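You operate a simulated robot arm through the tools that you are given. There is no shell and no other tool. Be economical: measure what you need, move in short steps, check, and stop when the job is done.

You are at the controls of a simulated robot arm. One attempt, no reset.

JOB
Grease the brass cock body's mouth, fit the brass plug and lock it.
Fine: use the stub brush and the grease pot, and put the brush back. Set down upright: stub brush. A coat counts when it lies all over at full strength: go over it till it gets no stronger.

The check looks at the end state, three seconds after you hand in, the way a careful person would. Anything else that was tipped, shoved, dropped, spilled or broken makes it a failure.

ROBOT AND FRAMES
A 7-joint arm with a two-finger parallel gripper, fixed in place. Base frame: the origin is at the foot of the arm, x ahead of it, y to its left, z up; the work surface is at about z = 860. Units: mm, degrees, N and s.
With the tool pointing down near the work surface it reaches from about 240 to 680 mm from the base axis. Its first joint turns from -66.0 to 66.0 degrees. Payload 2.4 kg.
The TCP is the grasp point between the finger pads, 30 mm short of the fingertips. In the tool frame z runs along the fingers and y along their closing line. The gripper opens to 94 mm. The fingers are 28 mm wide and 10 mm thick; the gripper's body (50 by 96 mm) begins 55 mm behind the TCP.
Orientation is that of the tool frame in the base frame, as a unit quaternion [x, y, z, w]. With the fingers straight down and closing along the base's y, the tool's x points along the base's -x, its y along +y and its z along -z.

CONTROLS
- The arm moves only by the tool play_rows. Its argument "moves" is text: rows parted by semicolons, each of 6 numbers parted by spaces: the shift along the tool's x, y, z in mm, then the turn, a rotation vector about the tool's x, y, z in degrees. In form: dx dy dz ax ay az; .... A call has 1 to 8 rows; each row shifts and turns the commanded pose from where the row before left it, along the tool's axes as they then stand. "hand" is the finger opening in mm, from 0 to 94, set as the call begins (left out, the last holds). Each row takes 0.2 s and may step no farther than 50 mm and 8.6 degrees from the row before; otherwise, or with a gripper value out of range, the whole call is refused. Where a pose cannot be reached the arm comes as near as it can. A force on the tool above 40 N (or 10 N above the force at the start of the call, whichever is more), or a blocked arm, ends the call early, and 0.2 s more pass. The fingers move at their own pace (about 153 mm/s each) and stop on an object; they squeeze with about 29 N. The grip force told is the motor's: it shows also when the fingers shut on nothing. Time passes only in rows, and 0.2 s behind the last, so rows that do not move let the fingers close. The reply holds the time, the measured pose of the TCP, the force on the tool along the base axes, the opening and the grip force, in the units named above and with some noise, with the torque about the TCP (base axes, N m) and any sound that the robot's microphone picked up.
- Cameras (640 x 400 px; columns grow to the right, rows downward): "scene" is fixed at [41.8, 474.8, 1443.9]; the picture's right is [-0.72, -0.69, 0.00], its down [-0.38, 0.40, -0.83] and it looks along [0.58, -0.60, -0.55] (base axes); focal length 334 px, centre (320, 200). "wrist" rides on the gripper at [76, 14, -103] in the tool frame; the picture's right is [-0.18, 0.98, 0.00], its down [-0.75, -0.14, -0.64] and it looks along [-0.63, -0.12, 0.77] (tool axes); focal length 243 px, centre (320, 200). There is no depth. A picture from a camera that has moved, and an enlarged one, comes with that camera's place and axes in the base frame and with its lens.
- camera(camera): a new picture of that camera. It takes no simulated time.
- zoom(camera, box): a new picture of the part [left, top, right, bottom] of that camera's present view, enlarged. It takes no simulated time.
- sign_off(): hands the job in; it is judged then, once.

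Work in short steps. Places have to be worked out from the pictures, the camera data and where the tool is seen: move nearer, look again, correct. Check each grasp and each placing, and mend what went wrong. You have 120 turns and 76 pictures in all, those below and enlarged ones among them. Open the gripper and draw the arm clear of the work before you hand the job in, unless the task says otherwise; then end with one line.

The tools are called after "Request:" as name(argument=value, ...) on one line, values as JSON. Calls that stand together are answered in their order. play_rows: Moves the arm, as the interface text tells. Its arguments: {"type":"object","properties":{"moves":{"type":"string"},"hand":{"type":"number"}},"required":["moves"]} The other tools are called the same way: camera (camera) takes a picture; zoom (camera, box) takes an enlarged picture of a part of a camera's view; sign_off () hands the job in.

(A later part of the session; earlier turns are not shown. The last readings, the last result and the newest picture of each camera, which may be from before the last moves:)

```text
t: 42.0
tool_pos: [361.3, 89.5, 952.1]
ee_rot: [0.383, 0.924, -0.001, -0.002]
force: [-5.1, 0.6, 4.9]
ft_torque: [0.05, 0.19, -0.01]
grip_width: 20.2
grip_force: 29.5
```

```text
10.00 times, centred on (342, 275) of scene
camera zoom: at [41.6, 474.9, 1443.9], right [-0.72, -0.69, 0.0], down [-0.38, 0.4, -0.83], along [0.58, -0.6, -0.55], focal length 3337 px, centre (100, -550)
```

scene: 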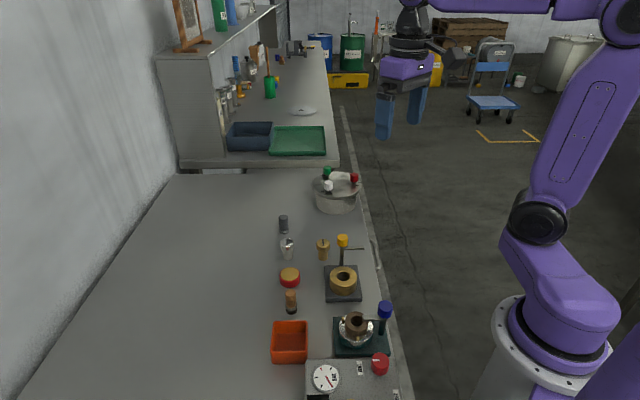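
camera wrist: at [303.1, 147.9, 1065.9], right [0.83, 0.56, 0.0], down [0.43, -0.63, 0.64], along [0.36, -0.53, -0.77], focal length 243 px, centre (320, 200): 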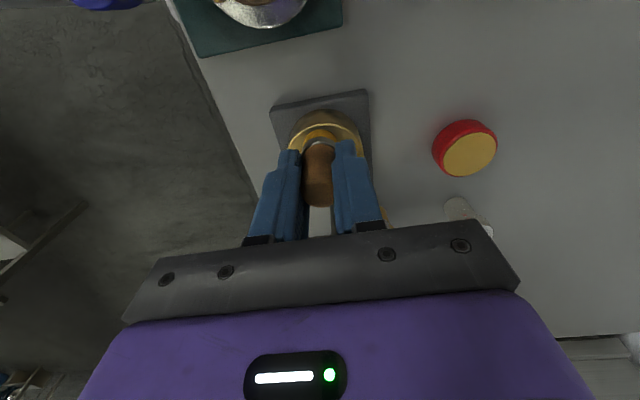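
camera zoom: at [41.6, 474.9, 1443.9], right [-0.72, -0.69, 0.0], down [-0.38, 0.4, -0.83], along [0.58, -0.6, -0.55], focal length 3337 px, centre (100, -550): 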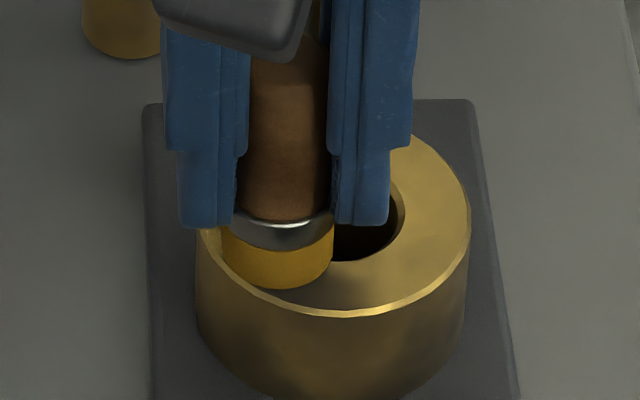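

Lift and examine what this loaded press left.

Request:
play_rows(moves="0 0 -45 0 0 0;0 0 -45 0 0 0;-38 0 0 0 0 0;0 -10 0 0 0 0;0 0 0 0 0 0")

Request:
zoom(camera="wrist", box=[256, 0, 384, 80])

Request:
zoom(camera="scene", box=[323, 263, 363, 288])

```text
t: 43.2
tool_pos: [382.6, 54.9, 1042.1]
ee_rot: [0.382, 0.924, 0.0, 0.0]
force: [-0.3, 0.0, 0.0]
ft_torque: [0.01, 0.0, -0.01]
grip_width: 20.3
grip_force: 28.9
```

```text
5.00 times, centred on (320, 40) of wrist
camera zoom: at [338.0, 118.9, 1144.4], right [0.83, 0.56, 0.0], down [0.43, -0.63, 0.64], along [0.36, -0.53, -0.77], focal length 1213 px, centre (320, 1000)
```

zoom: 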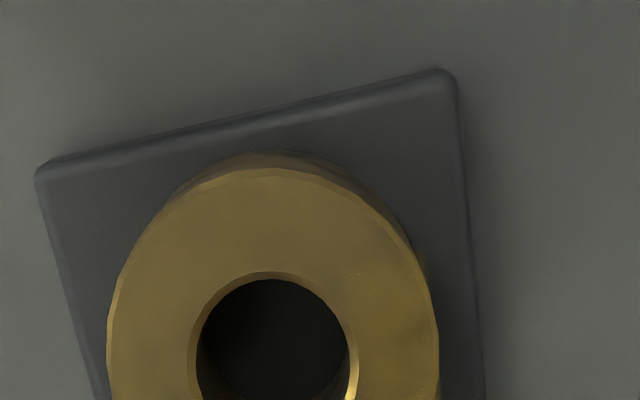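

```text
16.00 times, centred on (343, 276) of scene
camera zoom: at [41.8, 474.8, 1443.9], right [-0.72, -0.69, 0.0], down [-0.38, 0.4, -0.83], along [0.58, -0.6, -0.55], focal length 5339 px, centre (-48, -1008)
```

zoom: 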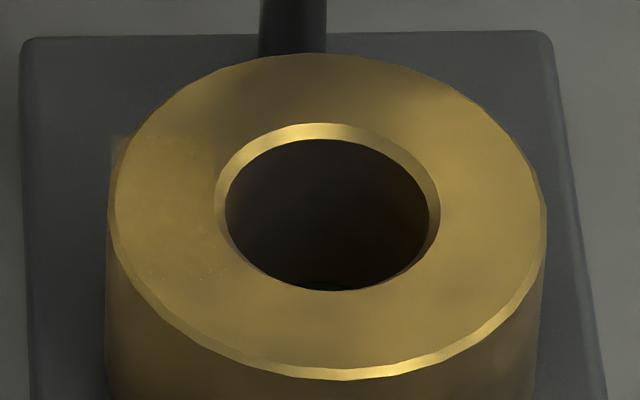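

Nothing changed from the new press. I take one enlarged look at the existing patch to understand how the coat is drawn.

Request:
zoom(camera="wrist", box=[300, 40, 356, 75])

```text
11.43 times, centred on (328, 58) of wrist
camera zoom: at [338.0, 118.9, 1144.4], right [0.83, 0.56, 0.0], down [0.43, -0.63, 0.64], along [0.36, -0.53, -0.77], focal length 2773 px, centre (229, 1829)
```

zoom: 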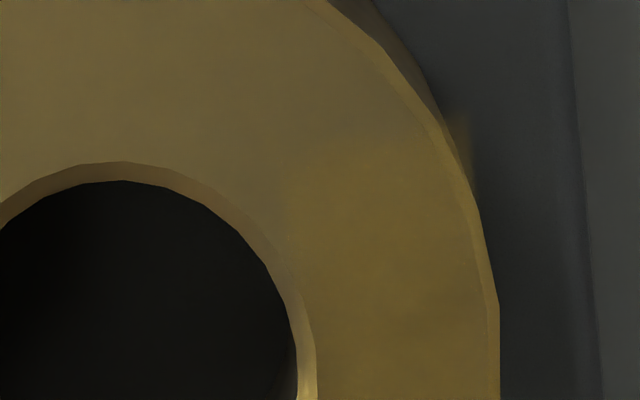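

The patch looks like one coat sector around the mouth (r≈14–29 at ~45°); it existed faintly earlier and strengthened. I test the opposite sector (225°) with firm tangential strokes while keeping contact.

Request:
play_rows(moves="28 -26.6 0 0 0 0;0 0 45 0 0 0;0 0 40 0 0 0;0 0 3 0 0 0;0 0 1 0 0 0;0 0 0 0 0 0")

Request:
play_rows(moves="0 0 0.8 0 0 0;-4 0 0.3 0 0 0;4 0 0.3 0 0 0;4 0 0.2 0 0 0;-4 0 0.2 0 0 0;-4 0 0.2 0 0 0;4 0 0.2 0 0 0;0 0 0 0 0 0")

Request:
zoom(camera="scene", box=[310, 255, 374, 295])

```text
t: 44.6
tool_pos: [341.3, 57.0, 953.0]
ee_rot: [0.382, 0.924, 0.0, 0.0]
force: [-0.6, -0.3, -0.3]
ft_torque: [-0.03, 0.0, -0.03]
grip_width: 20.2
grip_force: 28.5
```

```text
t: 46.4
tool_pos: [343.3, 56.3, 950.7]
ee_rot: [0.383, 0.924, 0.002, 0.002]
force: [3.7, -5.7, 16.5]
ft_torque: [-0.35, -0.23, -0.03]
grip_width: 20.6
grip_force: 28.8
```

```text
10.00 times, centred on (342, 275) of scene
camera zoom: at [41.8, 474.6, 1444.0], right [-0.72, -0.69, 0.0], down [-0.38, 0.4, -0.83], along [0.58, -0.6, -0.55], focal length 3337 px, centre (100, -550)
```

zoom: 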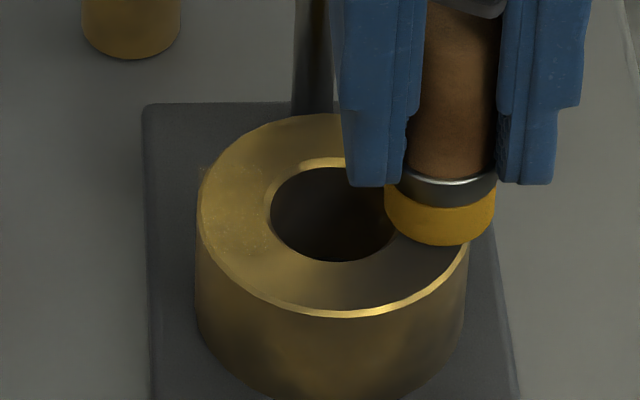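

Firm contact during strokes. Lift and compare in the scene view.

Request:
play_rows(moves="0 0 -45 0 0 0;0 0 -45 0 0 0;0 -45 0 0 0 0;0 0 0 0 0 0")

Request:
zoom(camera="scene", box=[310, 255, 374, 295])

```text
t: 47.4
tool_pos: [308.7, 25.1, 1041.5]
ee_rot: [0.382, 0.924, 0.0, -0.001]
force: [0.2, 0.1, 0.0]
ft_torque: [-0.02, 0.02, -0.01]
grip_width: 20.5
grip_force: 29.3
```

```text
10.00 times, centred on (342, 275) of scene
camera zoom: at [41.8, 474.8, 1443.9], right [-0.72, -0.69, 0.0], down [-0.38, 0.4, -0.83], along [0.58, -0.6, -0.55], focal length 3337 px, centre (100, -550)
```

zoom: 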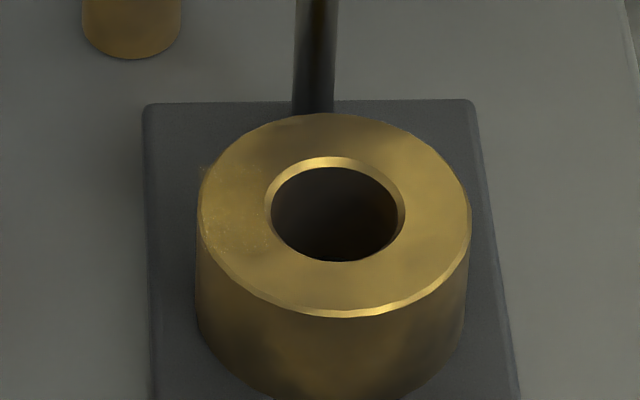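

No mark opposite; the coat zone seems to be that rectangular patch at (376.5,84.5). Re-dip and work on that patch.

Request:
play_rows(moves="-8.1 46.8 0 0 0 0;-8.1 46.8 0 0 0 0;-8.1 46.8 0 0 0 0;-8.1 46.8 0 0 0 0;0 0 45 0 0 0;0 0 45 0 0 0;0 0 17 0 0 0;0 0 0 0 0 0")

Request:
play_rows(moves="0 0 2 0 0 0;0 0 1 0 0 0;0 0 1 0 0 0;0 0 1 0 0 0;0 0 0 0 0 0")

```text
t: 49.2
tool_pos: [465.5, 134.4, 933.6]
ee_rot: [0.383, 0.924, 0.0, 0.0]
force: [0.4, 0.0, -0.8]
ft_torque: [0.01, -0.01, 0.0]
grip_width: 20.3
grip_force: 29.0
```

```text
t: 50.4
tool_pos: [465.9, 133.8, 928.2]
ee_rot: [0.383, 0.924, 0.0, 0.0]
force: [0.2, -0.4, 0.1]
ft_torque: [-0.01, 0.0, 0.01]
grip_width: 20.4
grip_force: 28.8
```

Request:
play_rows(moves="0 0 1 0 0 0;0 0 0.5 0 0 0;0 0 0 0 0 0")

```text
t: 51.2
tool_pos: [465.4, 133.8, 928.2]
ee_rot: [0.383, 0.924, 0.0, 0.0]
force: [-2.2, -0.6, 10.2]
ft_torque: [-0.12, 0.06, -0.01]
grip_width: 20.1
grip_force: 29.1
```

Dipped. Move to the patch and lower to near contact.

Request:
play_rows(moves="0 0 -46 0 0 0;9.3 -32.6 0 0 0 0;9.3 -32.6 0 0 0 0;9.3 -32.6 0 0 0 0;0 0 20 0 0 0;0 0 2 0 0 0;0 0 1 0 0 0;0 0 0 0 0 0")

Request:
play_rows(moves="0 0 0.7 0 0 0;0 0 0 0 0 0")

```text
t: 53.0
tool_pos: [376.7, 85.3, 950.6]
ee_rot: [0.383, 0.924, 0.001, 0.0]
force: [-3.7, -0.7, 23.3]
ft_torque: [-0.12, 0.14, -0.01]
grip_width: 20.5
grip_force: 28.9
```

```text
t: 53.6
tool_pos: [376.2, 84.5, 949.3]
ee_rot: [0.383, 0.924, 0.0, 0.0]
force: [-3.3, -0.3, 22.6]
ft_torque: [-0.16, 0.08, 0.02]
grip_width: 20.2
grip_force: 29.1
```

Firm contact on the patch; stroke tangentially and radially.

Request:
play_rows(moves="-4 0 -0.2 0 0 0;-4 0 0 0 0 0;5 2 0.1 0 0 0;6 0 0.1 0 0 0;5 0 0.1 0 0 0;-5 -4 0.1 0 0 0;-5 0 0.1 0 0 0;2 2 0.1 0 0 0")

Request:
play_rows(moves="0 20 -30 0 0 0;0 30 -30 0 0 0;0 40 0 0 0 0;0 0 0 0 0 0")

Request:
zoom(camera="scene", box=[310, 255, 374, 295])

```text
t: 55.4
tool_pos: [375.6, 83.7, 947.6]
ee_rot: [0.383, 0.924, -0.001, -0.002]
force: [-8.7, 1.4, 14.9]
ft_torque: [-0.09, 0.28, -0.13]
grip_width: 20.1
grip_force: 29.1
```

```text
t: 56.4
tool_pos: [440.9, 148.4, 1008.3]
ee_rot: [0.382, 0.924, 0.0, 0.0]
force: [-0.2, -0.6, -0.3]
ft_torque: [0.0, -0.02, -0.02]
grip_width: 20.5
grip_force: 28.6
```

```text
10.00 times, centred on (342, 275) of scene
camera zoom: at [41.8, 474.9, 1443.9], right [-0.72, -0.69, 0.0], down [-0.38, 0.4, -0.83], along [0.58, -0.6, -0.55], focal length 3337 px, centre (100, -550)
```

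zoom: 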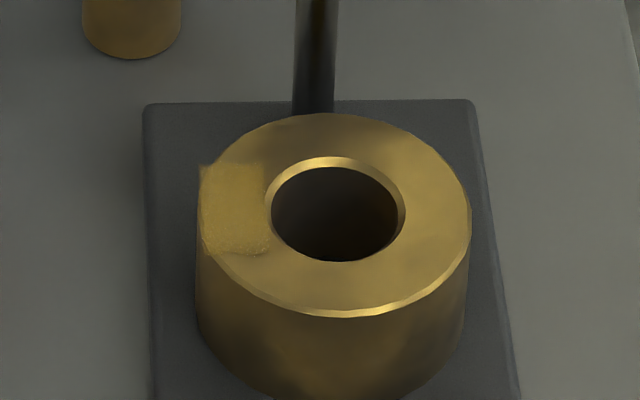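

Now the coat zone is clear and much stronger: rectangle ~27×15 mm centred ≈ (378.5,84.5). Re-dip and go over it again.

Request:
play_rows(moves="-26.5 6.7 0 0 0 0;0 0 45 0 0 0;0 0 33 0 0 0;0 0 2 0 0 0;0 0 1 0 0 0;0 0 1 0 0 0;0 0 0 0 0 0")

Request:
play_rows(moves="0 0 1 0 0 0;0 0 0 0 0 0")

```text
t: 58.0
tool_pos: [463.1, 135.1, 927.1]
ee_rot: [0.383, 0.924, 0.0, 0.0]
force: [-0.5, 0.1, -0.3]
ft_torque: [0.03, 0.02, -0.02]
grip_width: 20.2
grip_force: 28.5
```

```text
t: 58.6
tool_pos: [463.6, 133.6, 926.1]
ee_rot: [0.382, 0.924, 0.001, -0.001]
force: [0.9, 0.2, -0.5]
ft_torque: [-0.02, -0.03, 0.03]
grip_width: 20.5
grip_force: 29.4
```

Request:
play_rows(moves="0 0 1 0 0 0;0 0 0 0 0 0")

Request:
play_rows(moves="0 0 0.7 0 0 0;0 0 0 0 0 0")

```text
t: 59.2
tool_pos: [463.8, 133.8, 926.4]
ee_rot: [0.383, 0.924, -0.001, -0.001]
force: [-2.3, 0.2, 8.2]
ft_torque: [-0.08, 0.05, -0.05]
grip_width: 20.4
grip_force: 28.8
```

```text
t: 59.8
tool_pos: [464.2, 134.1, 924.2]
ee_rot: [0.382, 0.924, 0.0, 0.001]
force: [-5.2, -0.5, 23.0]
ft_torque: [-0.17, 0.06, -0.01]
grip_width: 20.2
grip_force: 29.5
```

Dipped. Back to the zone.

Request:
play_rows(moves="0 0 -46 0 0 0;8.5 -31.8 0 0 0 0;8.5 -31.8 0 0 0 0;8.5 -31.9 0 0 0 0;0 0 20 0 0 0;0 0 2 0 0 0;0 0 1 0 0 0;0 0 0 0 0 0")

Request:
play_rows(moves="-4 0 0 0 0 0;-4 0 0 0 0 0;5 2 0.1 0 0 0;6 0 0.1 0 0 0;5 0 0.1 0 0 0;-5 -4 0.1 0 0 0;-5 0 0.1 0 0 0;-5 2 0.1 0 0 0")

Request:
play_rows(moves="4 -2 0.1 0 0 0;5 0 0.1 0 0 0;5 0 0.1 0 0 0;-5 4 0.1 0 0 0;-5 0 0.1 0 0 0;-4 0 0.1 0 0 0;7 -2 0.1 0 0 0")

Request:
play_rows(moves="0 20 -30 0 0 0;0 30 -30 0 0 0;0 40 0 0 0 0;0 0 0 0 0 0")

Request:
zoom(camera="scene", box=[310, 255, 374, 295])

```text
t: 61.6
tool_pos: [378.3, 84.2, 947.8]
ee_rot: [0.383, 0.924, 0.001, 0.0]
force: [-2.3, -1.3, 22.2]
ft_torque: [-0.15, 0.04, 0.01]
grip_width: 20.5
grip_force: 29.2
```

```text
t: 63.4
tool_pos: [381.5, 80.3, 947.1]
ee_rot: [0.382, 0.924, -0.001, -0.001]
force: [-10.4, 4.1, 27.2]
ft_torque: [-0.14, 0.27, -0.1]
grip_width: 20.4
grip_force: 28.9
```

```text
t: 65.0
tool_pos: [381.5, 83.9, 947.5]
ee_rot: [0.384, 0.923, 0.002, 0.004]
force: [6.9, -3.2, 17.8]
ft_torque: [-0.31, -0.28, 0.11]
grip_width: 20.5
grip_force: 29.5
```

```text
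t: 66.0
tool_pos: [443.0, 147.8, 1005.3]
ee_rot: [0.383, 0.924, 0.0, 0.001]
force: [-0.2, 0.0, -0.7]
ft_torque: [-0.04, 0.04, 0.0]
grip_width: 20.2
grip_force: 28.9
```

```text
10.00 times, centred on (342, 275) of scene
camera zoom: at [41.8, 474.9, 1443.9], right [-0.72, -0.69, 0.0], down [-0.38, 0.4, -0.83], along [0.58, -0.6, -0.55], focal length 3337 px, centre (100, -550)
```

zoom: 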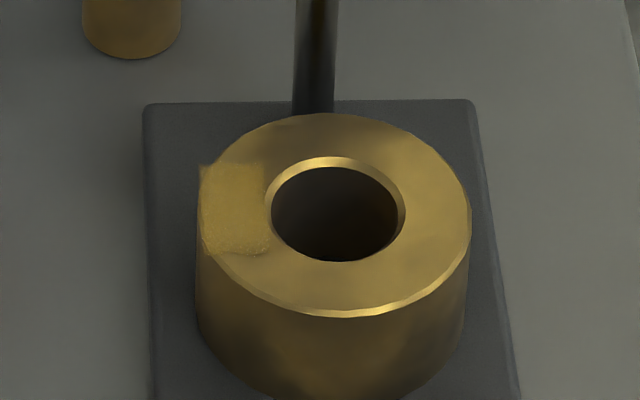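

The coat looks the same as before this pass — seemingly saturated. One enlarged check of uniformity.

Request:
zoom(camera="scene", box=[326, 268, 342, 284])

```text
16.00 times, centred on (334, 276) of scene
camera zoom: at [41.8, 474.9, 1443.9], right [-0.72, -0.69, 0.0], down [-0.38, 0.4, -0.83], along [0.58, -0.6, -0.55], focal length 5339 px, centre (96, -1016)
```

zoom: 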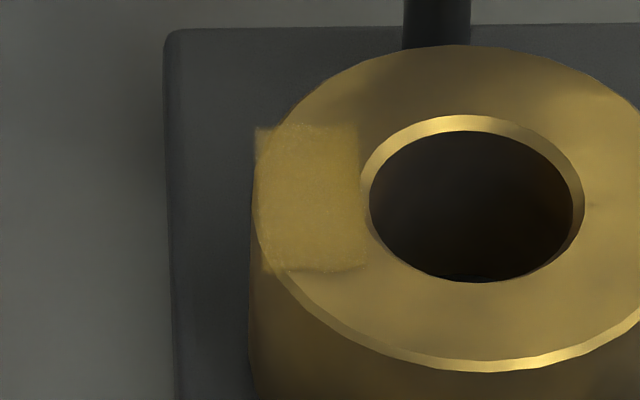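

Coat is uniform and saturated. Now return the brush to its place at (400,187).

Request:
play_rows(moves="29 -1.3 0 0 0 0;29 -1.4 0 0 0 0;0 0 45 0 0 0;0 0 45 0 0 0;0 0 9 0 0 0;0 0 0 0 0 0")

Request:
zoom(camera="scene", box=[240, 260, 340, 325])

```text
t: 67.4
tool_pos: [399.1, 187.3, 906.2]
ee_rot: [0.383, 0.924, -0.001, -0.001]
force: [-0.5, -0.3, 0.8]
ft_torque: [0.0, 0.03, 0.01]
grip_width: 20.4
grip_force: 29.1
```

```text
6.15 times, centred on (290, 292) of scene
camera zoom: at [41.8, 474.8, 1443.9], right [-0.72, -0.69, 0.0], down [-0.38, 0.4, -0.83], along [0.58, -0.6, -0.55], focal length 2054 px, centre (505, -369)
```

zoom: 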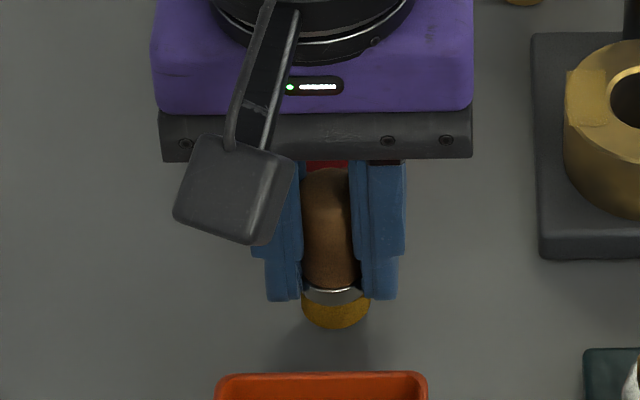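

Lower to contact with the bench.

Request:
play_rows(moves="0 0 2 0 0 0;0 0 1 0 0 0;0 0 1 0 0 0;0 0 0 0 0 0")

Request:
play_rows(moves="0 0 1 0 0 0;0 0 0 0 0 0")

```text
t: 68.4
tool_pos: [398.9, 187.2, 903.2]
ee_rot: [0.383, 0.924, 0.001, 0.0]
force: [0.7, -0.5, -0.4]
ft_torque: [0.01, 0.01, 0.02]
grip_width: 20.1
grip_force: 29.1
```

```text
t: 69.0
tool_pos: [398.4, 188.2, 901.8]
ee_rot: [0.382, 0.924, 0.001, -0.001]
force: [0.5, 0.0, -1.1]
ft_torque: [0.02, -0.04, 0.01]
grip_width: 20.4
grip_force: 28.8
```

Request:
play_rows(moves="0 0 1 0 0 0;0 0 0 0 0 0")

Request:
play_rows(moves="0 0 1 0 0 0;0 0 0 0 0 0")

```text
t: 69.6
tool_pos: [399.9, 188.1, 900.3]
ee_rot: [0.383, 0.924, 0.001, 0.001]
force: [-3.7, -0.1, 21.1]
ft_torque: [-0.11, 0.02, 0.0]
grip_width: 20.2
grip_force: 29.1
```

```text
t: 70.2
tool_pos: [399.2, 187.1, 901.8]
ee_rot: [0.382, 0.924, 0.0, 0.001]
force: [-3.9, -1.7, 12.8]
ft_torque: [-0.19, 0.1, -0.02]
grip_width: 20.2
grip_force: 28.9
stopped in row 2: the force on the tool passed its limit at 41 N (the readings are from after the stop); the commanded pose is now the measured one
```

Brush is on the bench. Open and rise.

Request:
play_rows(moves="0 0 0 0 0 0;0 0 0 0 0 0;0 0 0 0 0 0", hand=44)

Request:
play_rows(moves="0 0 -20 0 0 0;0 0 -40 0 0 0;0 0 -40 0 0 0;0 0 0 0 0 0")

Request:
zoom(camera="scene", box=[240, 260, 340, 325])

```text
t: 71.0
tool_pos: [400.4, 187.5, 901.8]
ee_rot: [0.382, 0.924, 0.001, 0.002]
force: [-0.3, 0.8, 0.1]
ft_torque: [-0.02, -0.03, 0.02]
grip_width: 44.2
grip_force: 0.0
```

```text
t: 72.0
tool_pos: [399.3, 188.3, 1000.0]
ee_rot: [0.382, 0.924, 0.001, 0.0]
force: [-0.6, 0.0, 0.2]
ft_torque: [-0.01, -0.05, 0.03]
grip_width: 44.0
grip_force: 0.0
```

```text
6.15 times, centred on (290, 292) of scene
camera zoom: at [41.8, 474.8, 1443.9], right [-0.72, -0.69, 0.0], down [-0.38, 0.4, -0.83], along [0.58, -0.6, -0.55], focal length 2054 px, centre (505, -369)
```

zoom: 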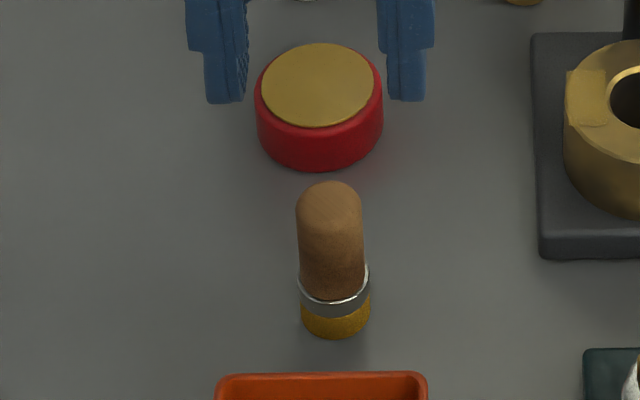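

Brush stands upright in its place. Now go above the plug with a wider hand and look.

Request:
play_rows(moves="-38.2 -17.4 0 0 0 0;-38.2 -17.4 0 0 0 0;-38.2 -17.4 0 0 0 0;-38.2 -17.4 0 0 0 0;0 0 0 0 0 0", hand=60)

Request:
zoom(camera="wrist", box=[220, 50, 420, 175])

Request:
zoom(camera="scene", box=[280, 215, 376, 275])

```text
t: 73.2
tool_pos: [457.8, 29.3, 1001.0]
ee_rot: [0.383, 0.924, 0.001, 0.002]
force: [0.3, -0.7, -0.1]
ft_torque: [-0.03, -0.03, -0.01]
grip_width: 60.1
grip_force: 0.0
```

```text
3.20 times, centred on (320, 112) of wrist
camera zoom: at [414.2, 93.0, 1104.1], right [0.82, 0.57, 0.0], down [0.43, -0.63, 0.64], along [0.36, -0.53, -0.77], focal length 776 px, centre (320, 480)
```

zoom: 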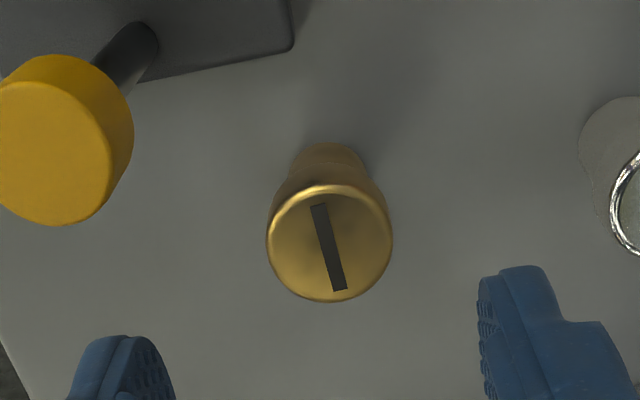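

```text
6.67 times, centred on (328, 245) of scene
camera zoom: at [41.9, 474.8, 1443.9], right [-0.72, -0.69, 0.0], down [-0.38, 0.4, -0.83], along [0.58, -0.6, -0.55], focal length 2225 px, centre (267, -100)
```

zoom: 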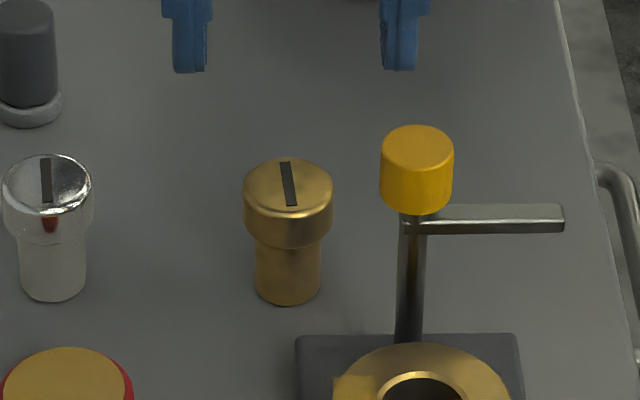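

Plug at ≈(463.5,25), head ≈ z 890–907. Since the fingers would hit the ring, I grip only with the fingertips: TCP at z≈921.

Request:
play_rows(moves="-7.1 1 0 0 0 0;0 0 40 0 0 0;0 0 40 0 0 0;0 0 0 0 0 0")

Request:
zoom(camera="scene", box=[280, 215, 376, 275])

Request:
zoom(camera="wrist", box=[240, 110, 400, 210])

```text
t: 74.2
tool_pos: [464.6, 24.8, 920.7]
ee_rot: [0.383, 0.924, 0.001, 0.001]
force: [-0.3, 0.1, 0.9]
ft_torque: [0.01, 0.03, 0.0]
grip_width: 60.3
grip_force: 0.1
```

```text
6.67 times, centred on (328, 245) of scene
camera zoom: at [41.8, 474.8, 1443.9], right [-0.72, -0.69, 0.0], down [-0.38, 0.4, -0.83], along [0.58, -0.6, -0.55], focal length 2225 px, centre (267, -100)
```

zoom: 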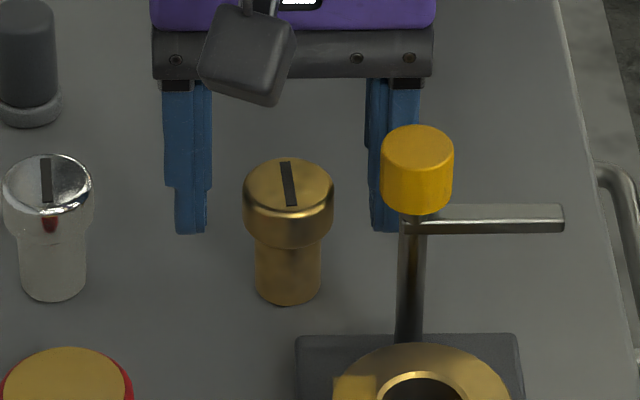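

```text
4.00 times, centred on (320, 160) of wrist
camera zoom: at [420.7, 88.4, 1023.4], right [0.83, 0.56, 0.0], down [0.43, -0.63, 0.64], along [0.36, -0.53, -0.77], focal length 970 px, centre (320, 360)
```

zoom: 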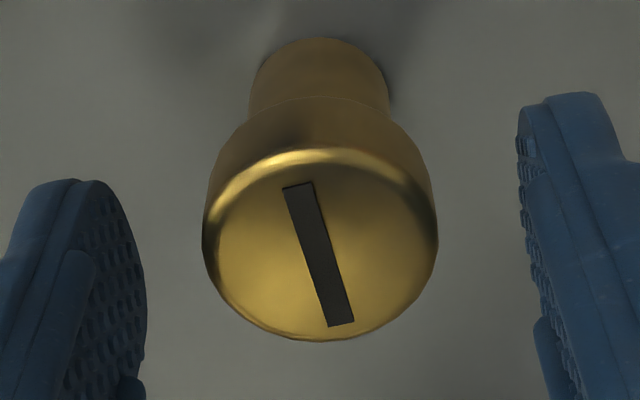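

Well aligned. Close the fingers.

Request:
play_rows(moves="0 0 0 0 0 0;0 0 0 0 0 0;0 0 0 0 0 0", hand=0)

Request:
play_rows(moves="0 0 -10 0 0 0;0 0 -30 0 0 0;0 0 -30 0 0 0;0 0 0 0 0 0")

Request:
zoom(camera="scene", box=[280, 190, 376, 250])

```text
t: 75.0
tool_pos: [463.7, 24.9, 921.7]
ee_rot: [0.382, 0.924, 0.001, 0.0]
force: [-0.4, 0.7, -0.4]
ft_torque: [-0.04, -0.01, 0.0]
grip_width: 33.0
grip_force: 28.9
```

```text
t: 76.0
tool_pos: [465.3, 25.4, 991.2]
ee_rot: [0.382, 0.924, 0.0, 0.0]
force: [0.4, 0.8, -0.7]
ft_torque: [0.02, -0.01, -0.03]
grip_width: 32.7
grip_force: 29.4
```

```text
6.67 times, centred on (328, 220) of scene
camera zoom: at [41.8, 474.8, 1443.9], right [-0.72, -0.69, 0.0], down [-0.38, 0.4, -0.83], along [0.58, -0.6, -0.55], focal length 2225 px, centre (267, 67)
```

zoom: 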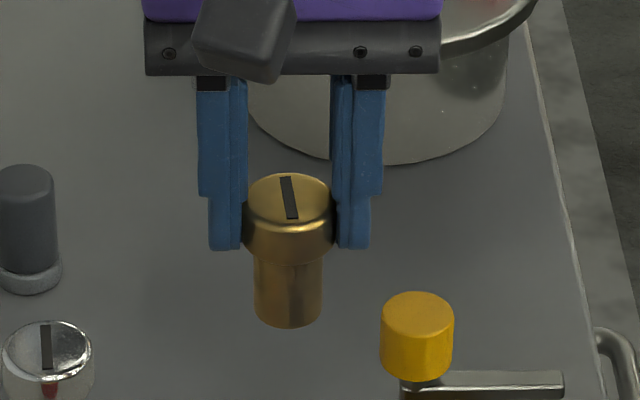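

Plug held upright. Carry it around the lever to above the body.

Request:
play_rows(moves="33 7.1 0 0 0 0;33 7.1 0 0 0 0;33 7.1 0 0 0 0;4.05 -31.6 0 0 0 0;4.05 -31.6 0 0 0 0;0 0 0 0 0 0")

Request:
zoom(camera="wrist", box=[240, 60, 400, 160])

Request:
zoom(camera="scene", box=[300, 230, 396, 290])

```text
t: 77.4
tool_pos: [358.7, 71.3, 992.0]
ee_rot: [0.382, 0.924, 0.001, 0.0]
force: [-0.9, 0.6, -1.1]
ft_torque: [-0.04, 0.03, 0.04]
grip_width: 32.7
grip_force: 29.1
```

```text
4.00 times, centred on (320, 110) of wrist
camera zoom: at [315.3, 134.7, 1092.9], right [0.83, 0.56, 0.0], down [0.43, -0.63, 0.64], along [0.36, -0.53, -0.77], focal length 970 px, centre (320, 560)
```

zoom: 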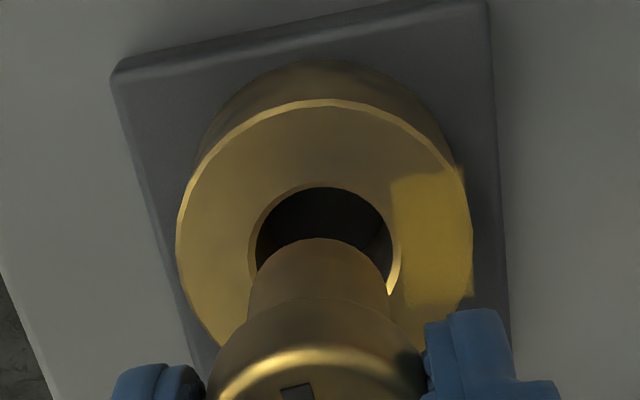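

```text
6.67 times, centred on (348, 260) of scene
camera zoom: at [41.8, 474.8, 1443.9], right [-0.72, -0.69, 0.0], down [-0.38, 0.4, -0.83], along [0.58, -0.6, -0.55], focal length 2225 px, centre (133, -200)
```

zoom: 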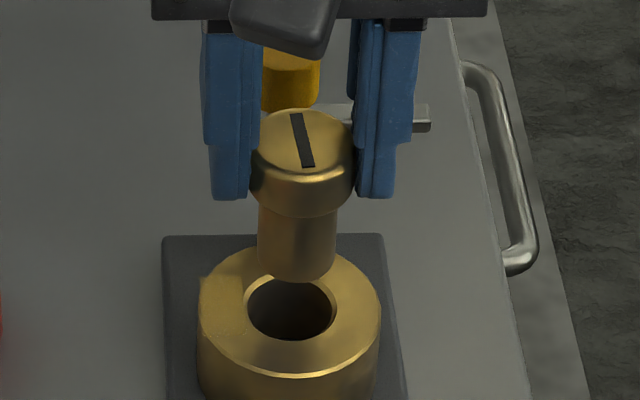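

Stem is ~1.4 mm off the hole along tool −y. Correct and lower to just above the mouth.

Request:
play_rows(moves="0 1.4 0 0 0 0;0 0 15 0 0 0;0 0 5 0 0 0;0 0 0 0 0 0")

Request:
zoom(camera="scene", box=[310, 250, 374, 290])

Request:
zoom(camera="wrist", box=[240, 60, 400, 160])

```text
t: 78.4
tool_pos: [360.5, 72.0, 971.1]
ee_rot: [0.383, 0.924, 0.0, 0.001]
force: [0.0, -0.4, -1.1]
ft_torque: [0.03, 0.01, 0.0]
grip_width: 32.6
grip_force: 28.8
```

```text
10.00 times, centred on (342, 270) of scene
camera zoom: at [41.8, 474.8, 1443.9], right [-0.72, -0.69, 0.0], down [-0.38, 0.4, -0.83], along [0.58, -0.6, -0.55], focal length 3337 px, centre (100, -500)
```

zoom: 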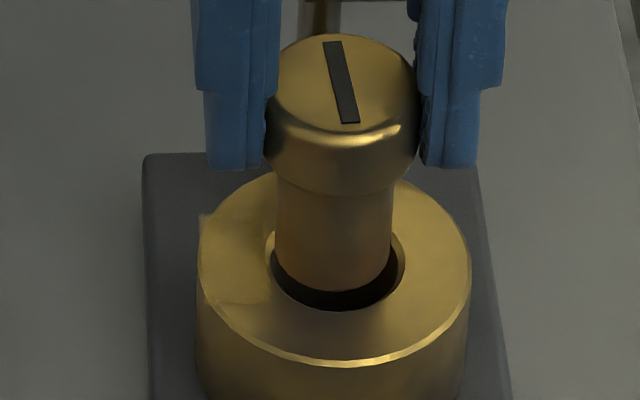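

```text
4.00 times, centred on (320, 110) of wrist
camera zoom: at [316.4, 136.0, 1073.1], right [0.83, 0.56, 0.0], down [0.43, -0.63, 0.64], along [0.36, -0.53, -0.77], focal length 970 px, centre (320, 560)
```

zoom: 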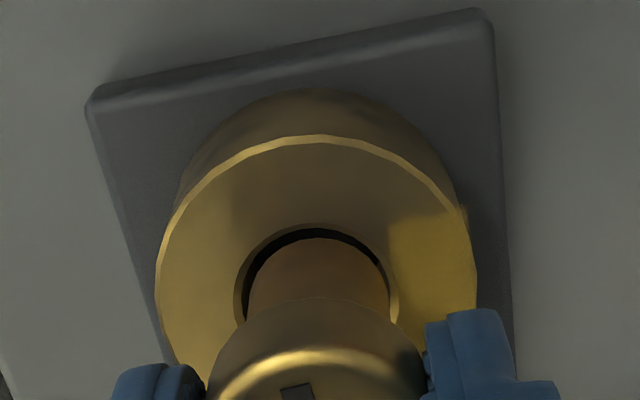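

Nearly centred; shift 0.7 mm away and lower into the bore in small steps.

Request:
play_rows(moves="-0.7 0 0 0 0 0;0 0 2 0 0 0;0 0 2 0 0 0;0 0 2 0 0 0;0 0 2 0 0 0;0 0 0 0 0 0")

```text
t: 79.8
tool_pos: [361.1, 71.5, 962.2]
ee_rot: [0.383, 0.924, 0.003, 0.002]
force: [1.6, -3.2, 17.4]
ft_torque: [0.02, -0.05, -0.03]
grip_width: 32.7
grip_force: 29.2
```

Contact on the chamfer; the force pushes toward tool −x. Back off 2 mm, shift 1 mm that way and retry.

Request:
play_rows(moves="0 0 -2 0 0 0;-1 -0.3 0 0 0 0;0 0 1.5 0 0 0;0 0 1.5 0 0 0;0 0 1.5 0 0 0;0 0 0 0 0 0")

```text
t: 81.2
tool_pos: [362.3, 71.8, 960.8]
ee_rot: [0.383, 0.924, 0.002, 0.002]
force: [0.7, -2.6, 17.2]
ft_torque: [0.06, 0.06, -0.04]
grip_width: 32.4
grip_force: 29.7
```

Still resisting; look.

Request:
zoom(camera="scene", box=[310, 250, 374, 290])

Request:
zoom(camera="wrist", box=[260, 85, 380, 160])

```text
10.00 times, centred on (342, 270) of scene
camera zoom: at [41.6, 474.7, 1443.9], right [-0.72, -0.69, 0.0], down [-0.38, 0.4, -0.83], along [0.58, -0.6, -0.55], focal length 3337 px, centre (100, -500)
```

zoom: 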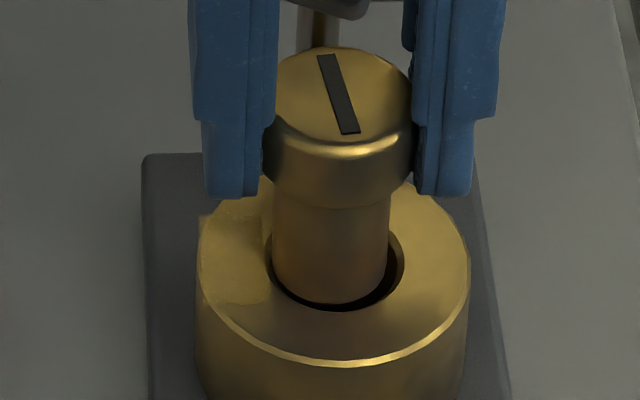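

```text
5.33 times, centred on (320, 122) of wrist
camera zoom: at [317.5, 134.9, 1063.1], right [0.83, 0.56, 0.0], down [0.43, -0.63, 0.64], along [0.37, -0.53, -0.77], focal length 1294 px, centre (320, 613)
```

zoom: 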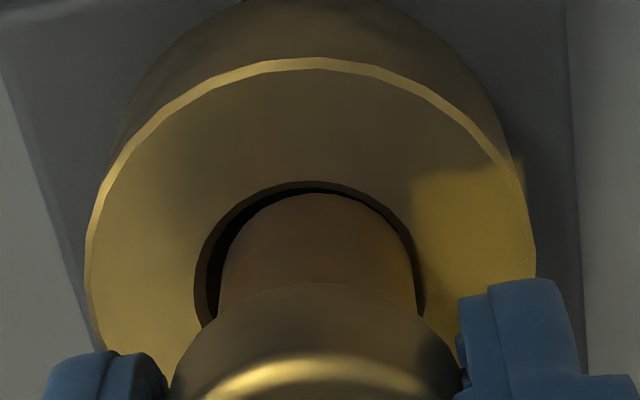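

Both views show the stem ~0.9 mm too far in tool +y. Shift back and retry.

Request:
play_rows(moves="0 0 -2 0 0 0;-0.4 -0.9 0 0 0 0;0 0 1.5 0 0 0;0 0 1.5 0 0 0;0 0 1.5 0 0 0;0 0 1 0 0 0;0 0 0 0 0 0")

```text
t: 82.5
tool_pos: [361.6, 69.8, 960.2]
ee_rot: [0.383, 0.924, 0.001, 0.002]
force: [-3.4, -1.6, 14.7]
ft_torque: [0.16, 0.27, 0.02]
grip_width: 32.4
grip_force: 29.6
stopped in row 6: the force on the tool passed its limit at 45 N (the readings are from after the stop); the commanded pose is now the measured one
```

Force now points to tool −y and slightly +x; shift accordingly and retry.

Request:
play_rows(moves="0 0 -2 0 0 0;0.4 -0.7 0 0 0 0;0 0 1.2 0 0 0;0 0 1.2 0 0 0;0 0 0 0 0 0")

Request:
zoom(camera="wrist", box=[260, 85, 380, 160])

Request:
zoom(camera="scene", box=[310, 250, 374, 290])

```text
t: 83.8
tool_pos: [360.6, 71.4, 958.2]
ee_rot: [0.383, 0.924, 0.003, 0.003]
force: [-3.8, -0.8, 14.2]
ft_torque: [0.12, 0.3, 0.06]
grip_width: 31.8
grip_force: 29.7
stopped in row 5: the force on the tool passed its limit at 41 N (the readings are from after the stop); the commanded pose is now the measured one
```

```text
5.33 times, centred on (320, 122) of wrist
camera zoom: at [317.1, 133.9, 1061.3], right [0.83, 0.56, 0.01], down [0.43, -0.63, 0.64], along [0.37, -0.53, -0.76], focal length 1294 px, centre (320, 613)
```

zoom: 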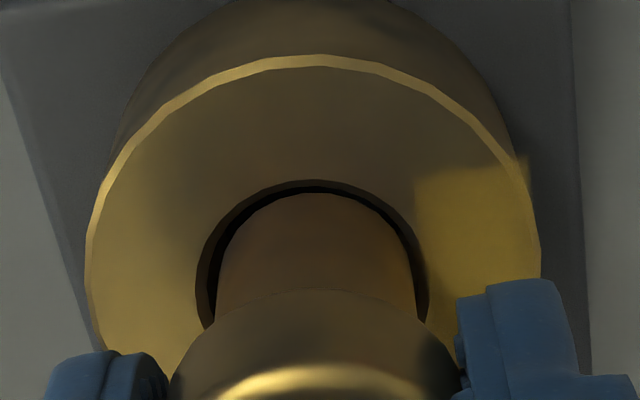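

```text
10.00 times, centred on (342, 270) of scene
camera zoom: at [41.6, 474.8, 1443.9], right [-0.72, -0.69, 0.0], down [-0.38, 0.4, -0.83], along [0.58, -0.6, -0.55], focal length 3337 px, centre (100, -500)
```

zoom: 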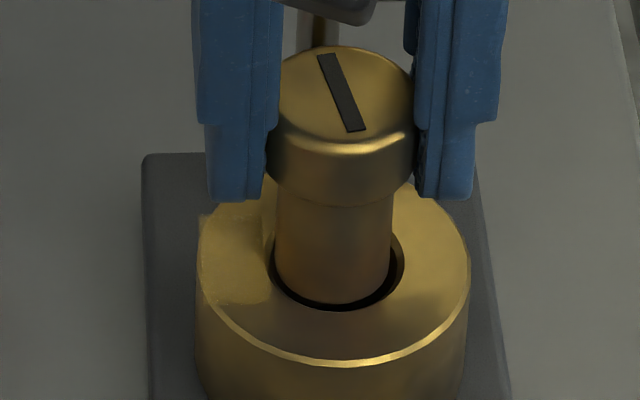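

The stem sits on the chamfer, offset ~0.4 mm in +y and 0.3 mm in +x; the plug has also slid up in the grip. Retry with gentle force.

Request:
play_rows(moves="0 0 -1.5 0 0 0;-0.3 -0.5 0 0 0 0;0 0 0 0 0 0;0 0 0.8 0 0 0;0 0 0 0 0 0")

Request:
play_rows(moves="0 0 0.5 0 0 0;0 0 0 0 0 0")

```text
t: 85.0
tool_pos: [361.4, 69.7, 959.5]
ee_rot: [0.383, 0.924, 0.002, 0.003]
force: [-0.4, -0.3, -1.1]
ft_torque: [-0.01, -0.01, 0.0]
grip_width: 32.4
grip_force: 29.1
```

```text
t: 85.6
tool_pos: [361.0, 70.7, 959.9]
ee_rot: [0.383, 0.924, 0.002, 0.003]
force: [-0.3, 1.0, -1.5]
ft_torque: [0.01, 0.02, -0.03]
grip_width: 32.1
grip_force: 29.3
```

Tool got tilted ~0.4°; straighten it and continue lowering gently.

Request:
play_rows(moves="0 0 0 0.34 0.23 0;0 0 0.7 0 0 0;0 0 0.7 0 0 0;0 0 0 0 0 0")

Request:
play_rows(moves="0 0 0.7 0 0 0;0 0 0 0 0 0")

```text
t: 86.6
tool_pos: [361.3, 69.9, 958.7]
ee_rot: [0.382, 0.924, 0.002, 0.001]
force: [1.3, -2.1, 0.6]
ft_torque: [-0.08, -0.09, 0.04]
grip_width: 32.4
grip_force: 29.1
```

```text
t: 87.2
tool_pos: [361.3, 71.1, 957.8]
ee_rot: [0.383, 0.924, 0.002, 0.0]
force: [2.3, -3.4, 0.4]
ft_torque: [-0.19, -0.07, 0.03]
grip_width: 32.2
grip_force: 28.7
```

Now only lateral force grows — it's entering. Shift −0.5 in x and continue.

Request:
play_rows(moves="-0.5 -0.1 0 0 0 0;0 0 1 0 0 0;0 0 1 0 0 0;0 0 0 0 0 0")

Request:
play_rows(moves="0 0 1 0 0 0;0 0 1 0 0 0;0 0 0 0 0 0")

```text
t: 88.2
tool_pos: [361.0, 70.3, 955.3]
ee_rot: [0.383, 0.924, 0.001, 0.001]
force: [-0.6, 0.1, -1.4]
ft_torque: [0.04, -0.01, 0.03]
grip_width: 32.5
grip_force: 29.0
```

```text
t: 89.0
tool_pos: [362.0, 69.3, 953.1]
ee_rot: [0.382, 0.924, 0.0, 0.0]
force: [-0.5, -0.1, -1.4]
ft_torque: [0.02, -0.01, -0.02]
grip_width: 32.3
grip_force: 28.3
```

Free insertion. Continue down to z≈941 with force checks.

Request:
play_rows(moves="0 0 2 0 0 0;0 0 2 0 0 0;0 0 2 0 0 0;0 0 2 0 0 0;0 0 2 0 0 0;0 0 2 0 0 0;0 0 0 0 0 0")

Request:
zoom(camera="scene", box=[310, 250, 374, 290])

```text
t: 90.6
tool_pos: [361.8, 70.1, 941.7]
ee_rot: [0.382, 0.924, 0.001, 0.001]
force: [-0.5, -0.2, -1.5]
ft_torque: [-0.04, 0.0, -0.03]
grip_width: 32.2
grip_force: 28.8
```

```text
10.00 times, centred on (342, 270) of scene
camera zoom: at [41.8, 474.8, 1443.9], right [-0.72, -0.69, 0.0], down [-0.38, 0.4, -0.83], along [0.58, -0.6, -0.55], focal length 3337 px, centre (100, -500)
```

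zoom: 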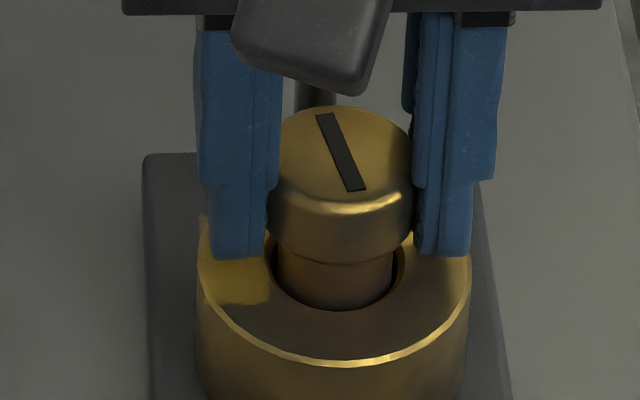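

Stem is ~18 mm into the bore. Release so it drops home, then rise.

Request:
play_rows(moves="0 0 0 0 0 0;0 0 0 0 0 0;0 0 -15 0 0 0;0 0 -20 0 0 0;0 0 0 0 0 0", hand=46)

Request:
zoom(camera="scene", box=[300, 235, 396, 295])

```text
t: 91.8
tool_pos: [362.8, 69.2, 976.4]
ee_rot: [0.382, 0.924, 0.001, 0.0]
force: [0.1, -0.2, -0.1]
ft_torque: [-0.03, 0.01, -0.01]
grip_width: 45.8
grip_force: 0.0
```

```text
6.67 times, centred on (348, 265) of scene
camera zoom: at [41.8, 474.8, 1443.9], right [-0.72, -0.69, 0.0], down [-0.38, 0.4, -0.83], along [0.58, -0.6, -0.55], focal length 2225 px, centre (133, -233)
```

zoom: 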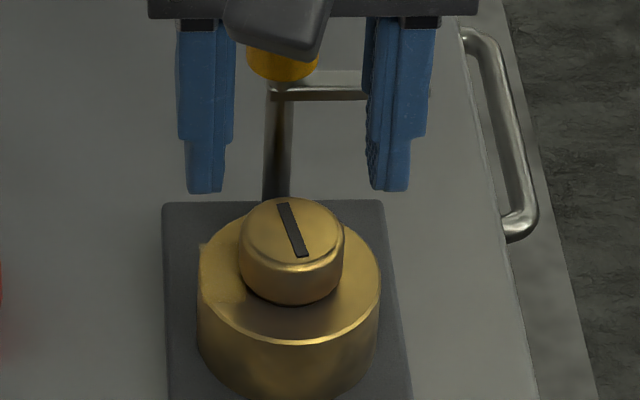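

Plug is seated on the ring. For the lock I'll grip the yellow knob (≈(394,37)) and turn it clockwise ~99° to bring the arm over the plug; first rise, go above it and pre-rotate the hand.

Request:
play_rows(moves="0 0 -40 0 0 0;0 0 -25 0 0 0;-44.8 -0.7 0 0 0 0;0 0 0 0 0 -8.2;0 0 0 0 0 -8.2;0 0 0 0 0 -8.2;0 0 0 0 0 -8.2;0 0 0 0 0 -8.2")

Request:
play_rows(moves="0 0 0 0 0 -8.2;0 0 0 0 0 -8.2;0 0 0 0 0 -8.2;0 0 0 0 0 -8.2;0 0 0 0 0 -8.2;0 0 0 0 0 -8.2;0 0 0 0 0 0")

Request:
camera(camera="wrist")

```text
t: 93.6
tool_pos: [392.8, 37.8, 1040.0]
ee_rot: [0.033, 0.999, 0.0, 0.001]
force: [-1.2, -0.3, -0.3]
ft_torque: [0.0, 0.02, -0.02]
grip_width: 46.1
grip_force: 0.0
```

```text
t: 95.2
tool_pos: [392.5, 36.9, 1041.1]
ee_rot: [-0.385, 0.923, 0.0, 0.001]
force: [0.4, 0.5, 1.2]
ft_torque: [0.01, 0.0, 0.0]
grip_width: 45.9
grip_force: 0.0
```

```text
10 pictures are left
camera wrist: at [329.6, -7.1, 1143.0], right [-0.57, 0.82, 0.0], down [0.63, 0.44, 0.64], along [0.53, 0.37, -0.77], focal length 243 px, centre (320, 200)
```

wrist: 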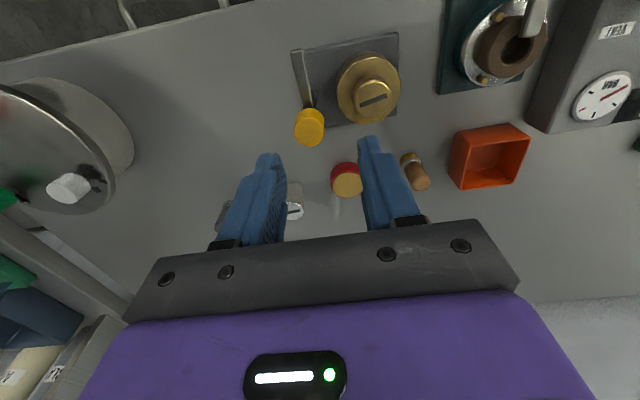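

Re-triangulating over four views gives the knob at (399.3,29.5) with top ≈ 960. Shift and lower the fingers around it (tips ≈ 943).

Request:
play_rows(moves="0.4 -10 0 0 0 0;0 0 35 0 0 0;0 0 15 0 0 0;0 0 10 0 0 0;0 0 8 0 0 0;0 0 0 0 0 0")

Request:
zoom(camera="scene", box=[300, 220, 396, 280])

```text
t: 96.6
tool_pos: [399.2, 29.3, 973.0]
ee_rot: [-0.384, 0.923, 0.001, 0.001]
force: [-0.3, 0.0, -0.5]
ft_torque: [0.01, 0.02, 0.01]
grip_width: 46.1
grip_force: 0.1
```

```text
6.67 times, centred on (348, 250) of scene
camera zoom: at [41.8, 474.8, 1443.9], right [-0.72, -0.69, 0.0], down [-0.38, 0.4, -0.83], along [0.58, -0.6, -0.55], focal length 2225 px, centre (133, -133)
```

zoom: 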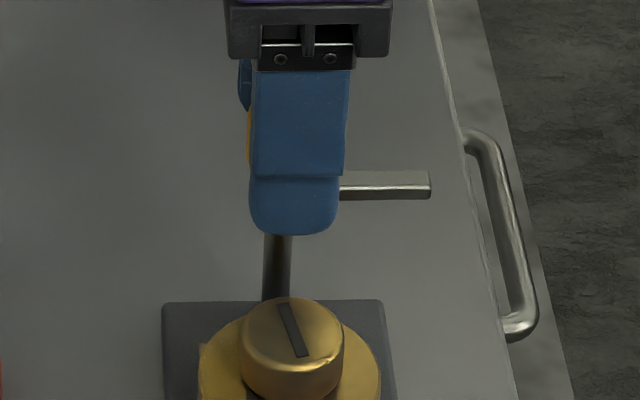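

Fingers straddle the knob but ~3 mm off sideways; shift tool −x 3 and close.

Request:
play_rows(moves="-3 0 0 0 0 0;0 0 0 0 0 0")

Request:
play_rows(moves="0 0 0 0 0 0;0 0 0 0 0 0;0 0 0 0 0 0", hand=0)

```text
t: 97.2
tool_pos: [401.9, 32.5, 973.0]
ee_rot: [-0.384, 0.923, 0.0, 0.001]
force: [-0.1, -0.4, 0.8]
ft_torque: [0.01, 0.01, -0.02]
grip_width: 46.1
grip_force: 0.0
```

```text
t: 98.0
tool_pos: [401.0, 33.3, 973.3]
ee_rot: [-0.385, 0.923, 0.0, 0.0]
force: [-6.4, 8.4, 0.3]
ft_torque: [-0.25, -0.05, -0.05]
grip_width: 23.7
grip_force: 45.7
```

Knob gripped (23.7 mm). Relieve the side load by 1 mm and begin turning clockwise.

Request:
play_rows(moves="0 1.2 0 0 0 0;0 0 0 0 0 4;0 0 0 0 0 4;0 0 0 0 0 4;0 0 0 0 0 0")

Request:
zoom(camera="scene", box=[300, 220, 396, 280])

```text
t: 99.2
tool_pos: [401.4, 33.3, 974.0]
ee_rot: [-0.285, 0.959, 0.0, 0.001]
force: [-0.5, 0.1, 15.2]
ft_torque: [-0.37, 1.2, 0.03]
grip_width: 23.8
grip_force: 45.0
```

```text
6.67 times, centred on (348, 250) of scene
camera zoom: at [41.6, 474.8, 1443.9], right [-0.72, -0.69, 0.0], down [-0.38, 0.4, -0.83], along [0.58, -0.6, -0.55], focal length 2225 px, centre (133, -133)
```

zoom: 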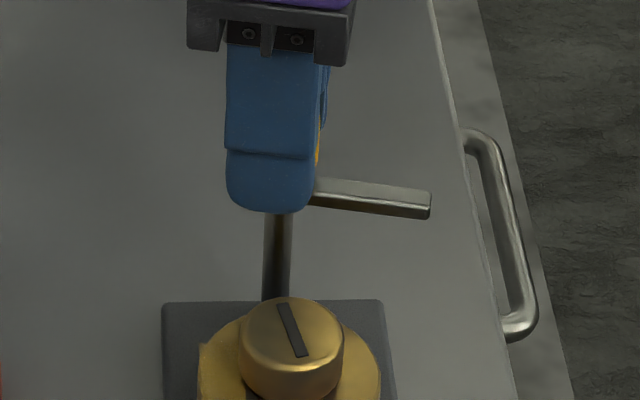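

The arm follows. A bit of load; continue and watch.

Request:
play_rows(moves="0 0 -0.5 0 0 4;0 0 0 0 0 4;0 0 0 0 0 0")

```text
t: 100.0
tool_pos: [401.2, 32.0, 972.9]
ee_rot: [-0.217, 0.976, 0.001, 0.001]
force: [0.6, -4.7, -4.8]
ft_torque: [0.45, -0.44, 0.01]
grip_width: 24.0
grip_force: 45.0
```

Loads are small. Continue turning.

Request:
play_rows(moves="0 0 0 0 0 7;0 0 0 0 0 7;0 0 0 0 0 7;0 0 0 0 0 7;0 0 0 0 0 0")

Request:
play_rows(moves="0 0 0 0 0 7;0 0 0 0 0 7;0 0 0 0 0 7;0 0 0 0 0 0")

Request:
zoom(camera="scene", box=[300, 220, 396, 280])

```text
t: 101.2
tool_pos: [401.0, 31.1, 974.3]
ee_rot: [0.026, 1.0, 0.0, 0.001]
force: [5.3, -19.4, -8.9]
ft_torque: [-0.62, -0.75, 0.02]
grip_width: 23.8
grip_force: 44.8
```

```text
t: 102.2
tool_pos: [400.2, 31.6, 973.5]
ee_rot: [0.207, 0.978, 0.0, 0.002]
force: [4.9, -27.3, -9.4]
ft_torque: [-0.83, -0.75, 0.06]
grip_width: 23.5
grip_force: 44.8
```

```text
6.67 times, centred on (348, 250) of scene
camera zoom: at [42.1, 474.1, 1444.1], right [-0.72, -0.69, 0.0], down [-0.38, 0.4, -0.83], along [0.58, -0.6, -0.56], focal length 2225 px, centre (133, -133)
```

zoom: 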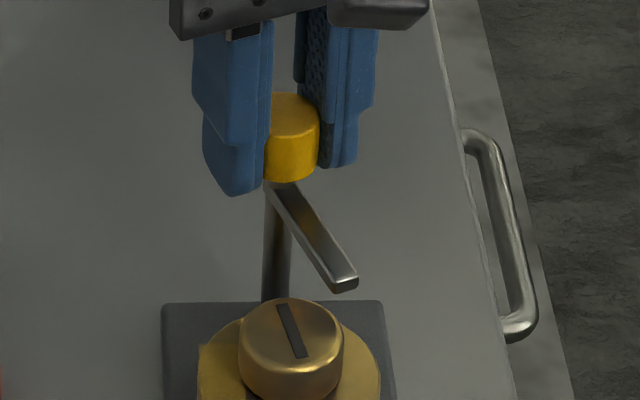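

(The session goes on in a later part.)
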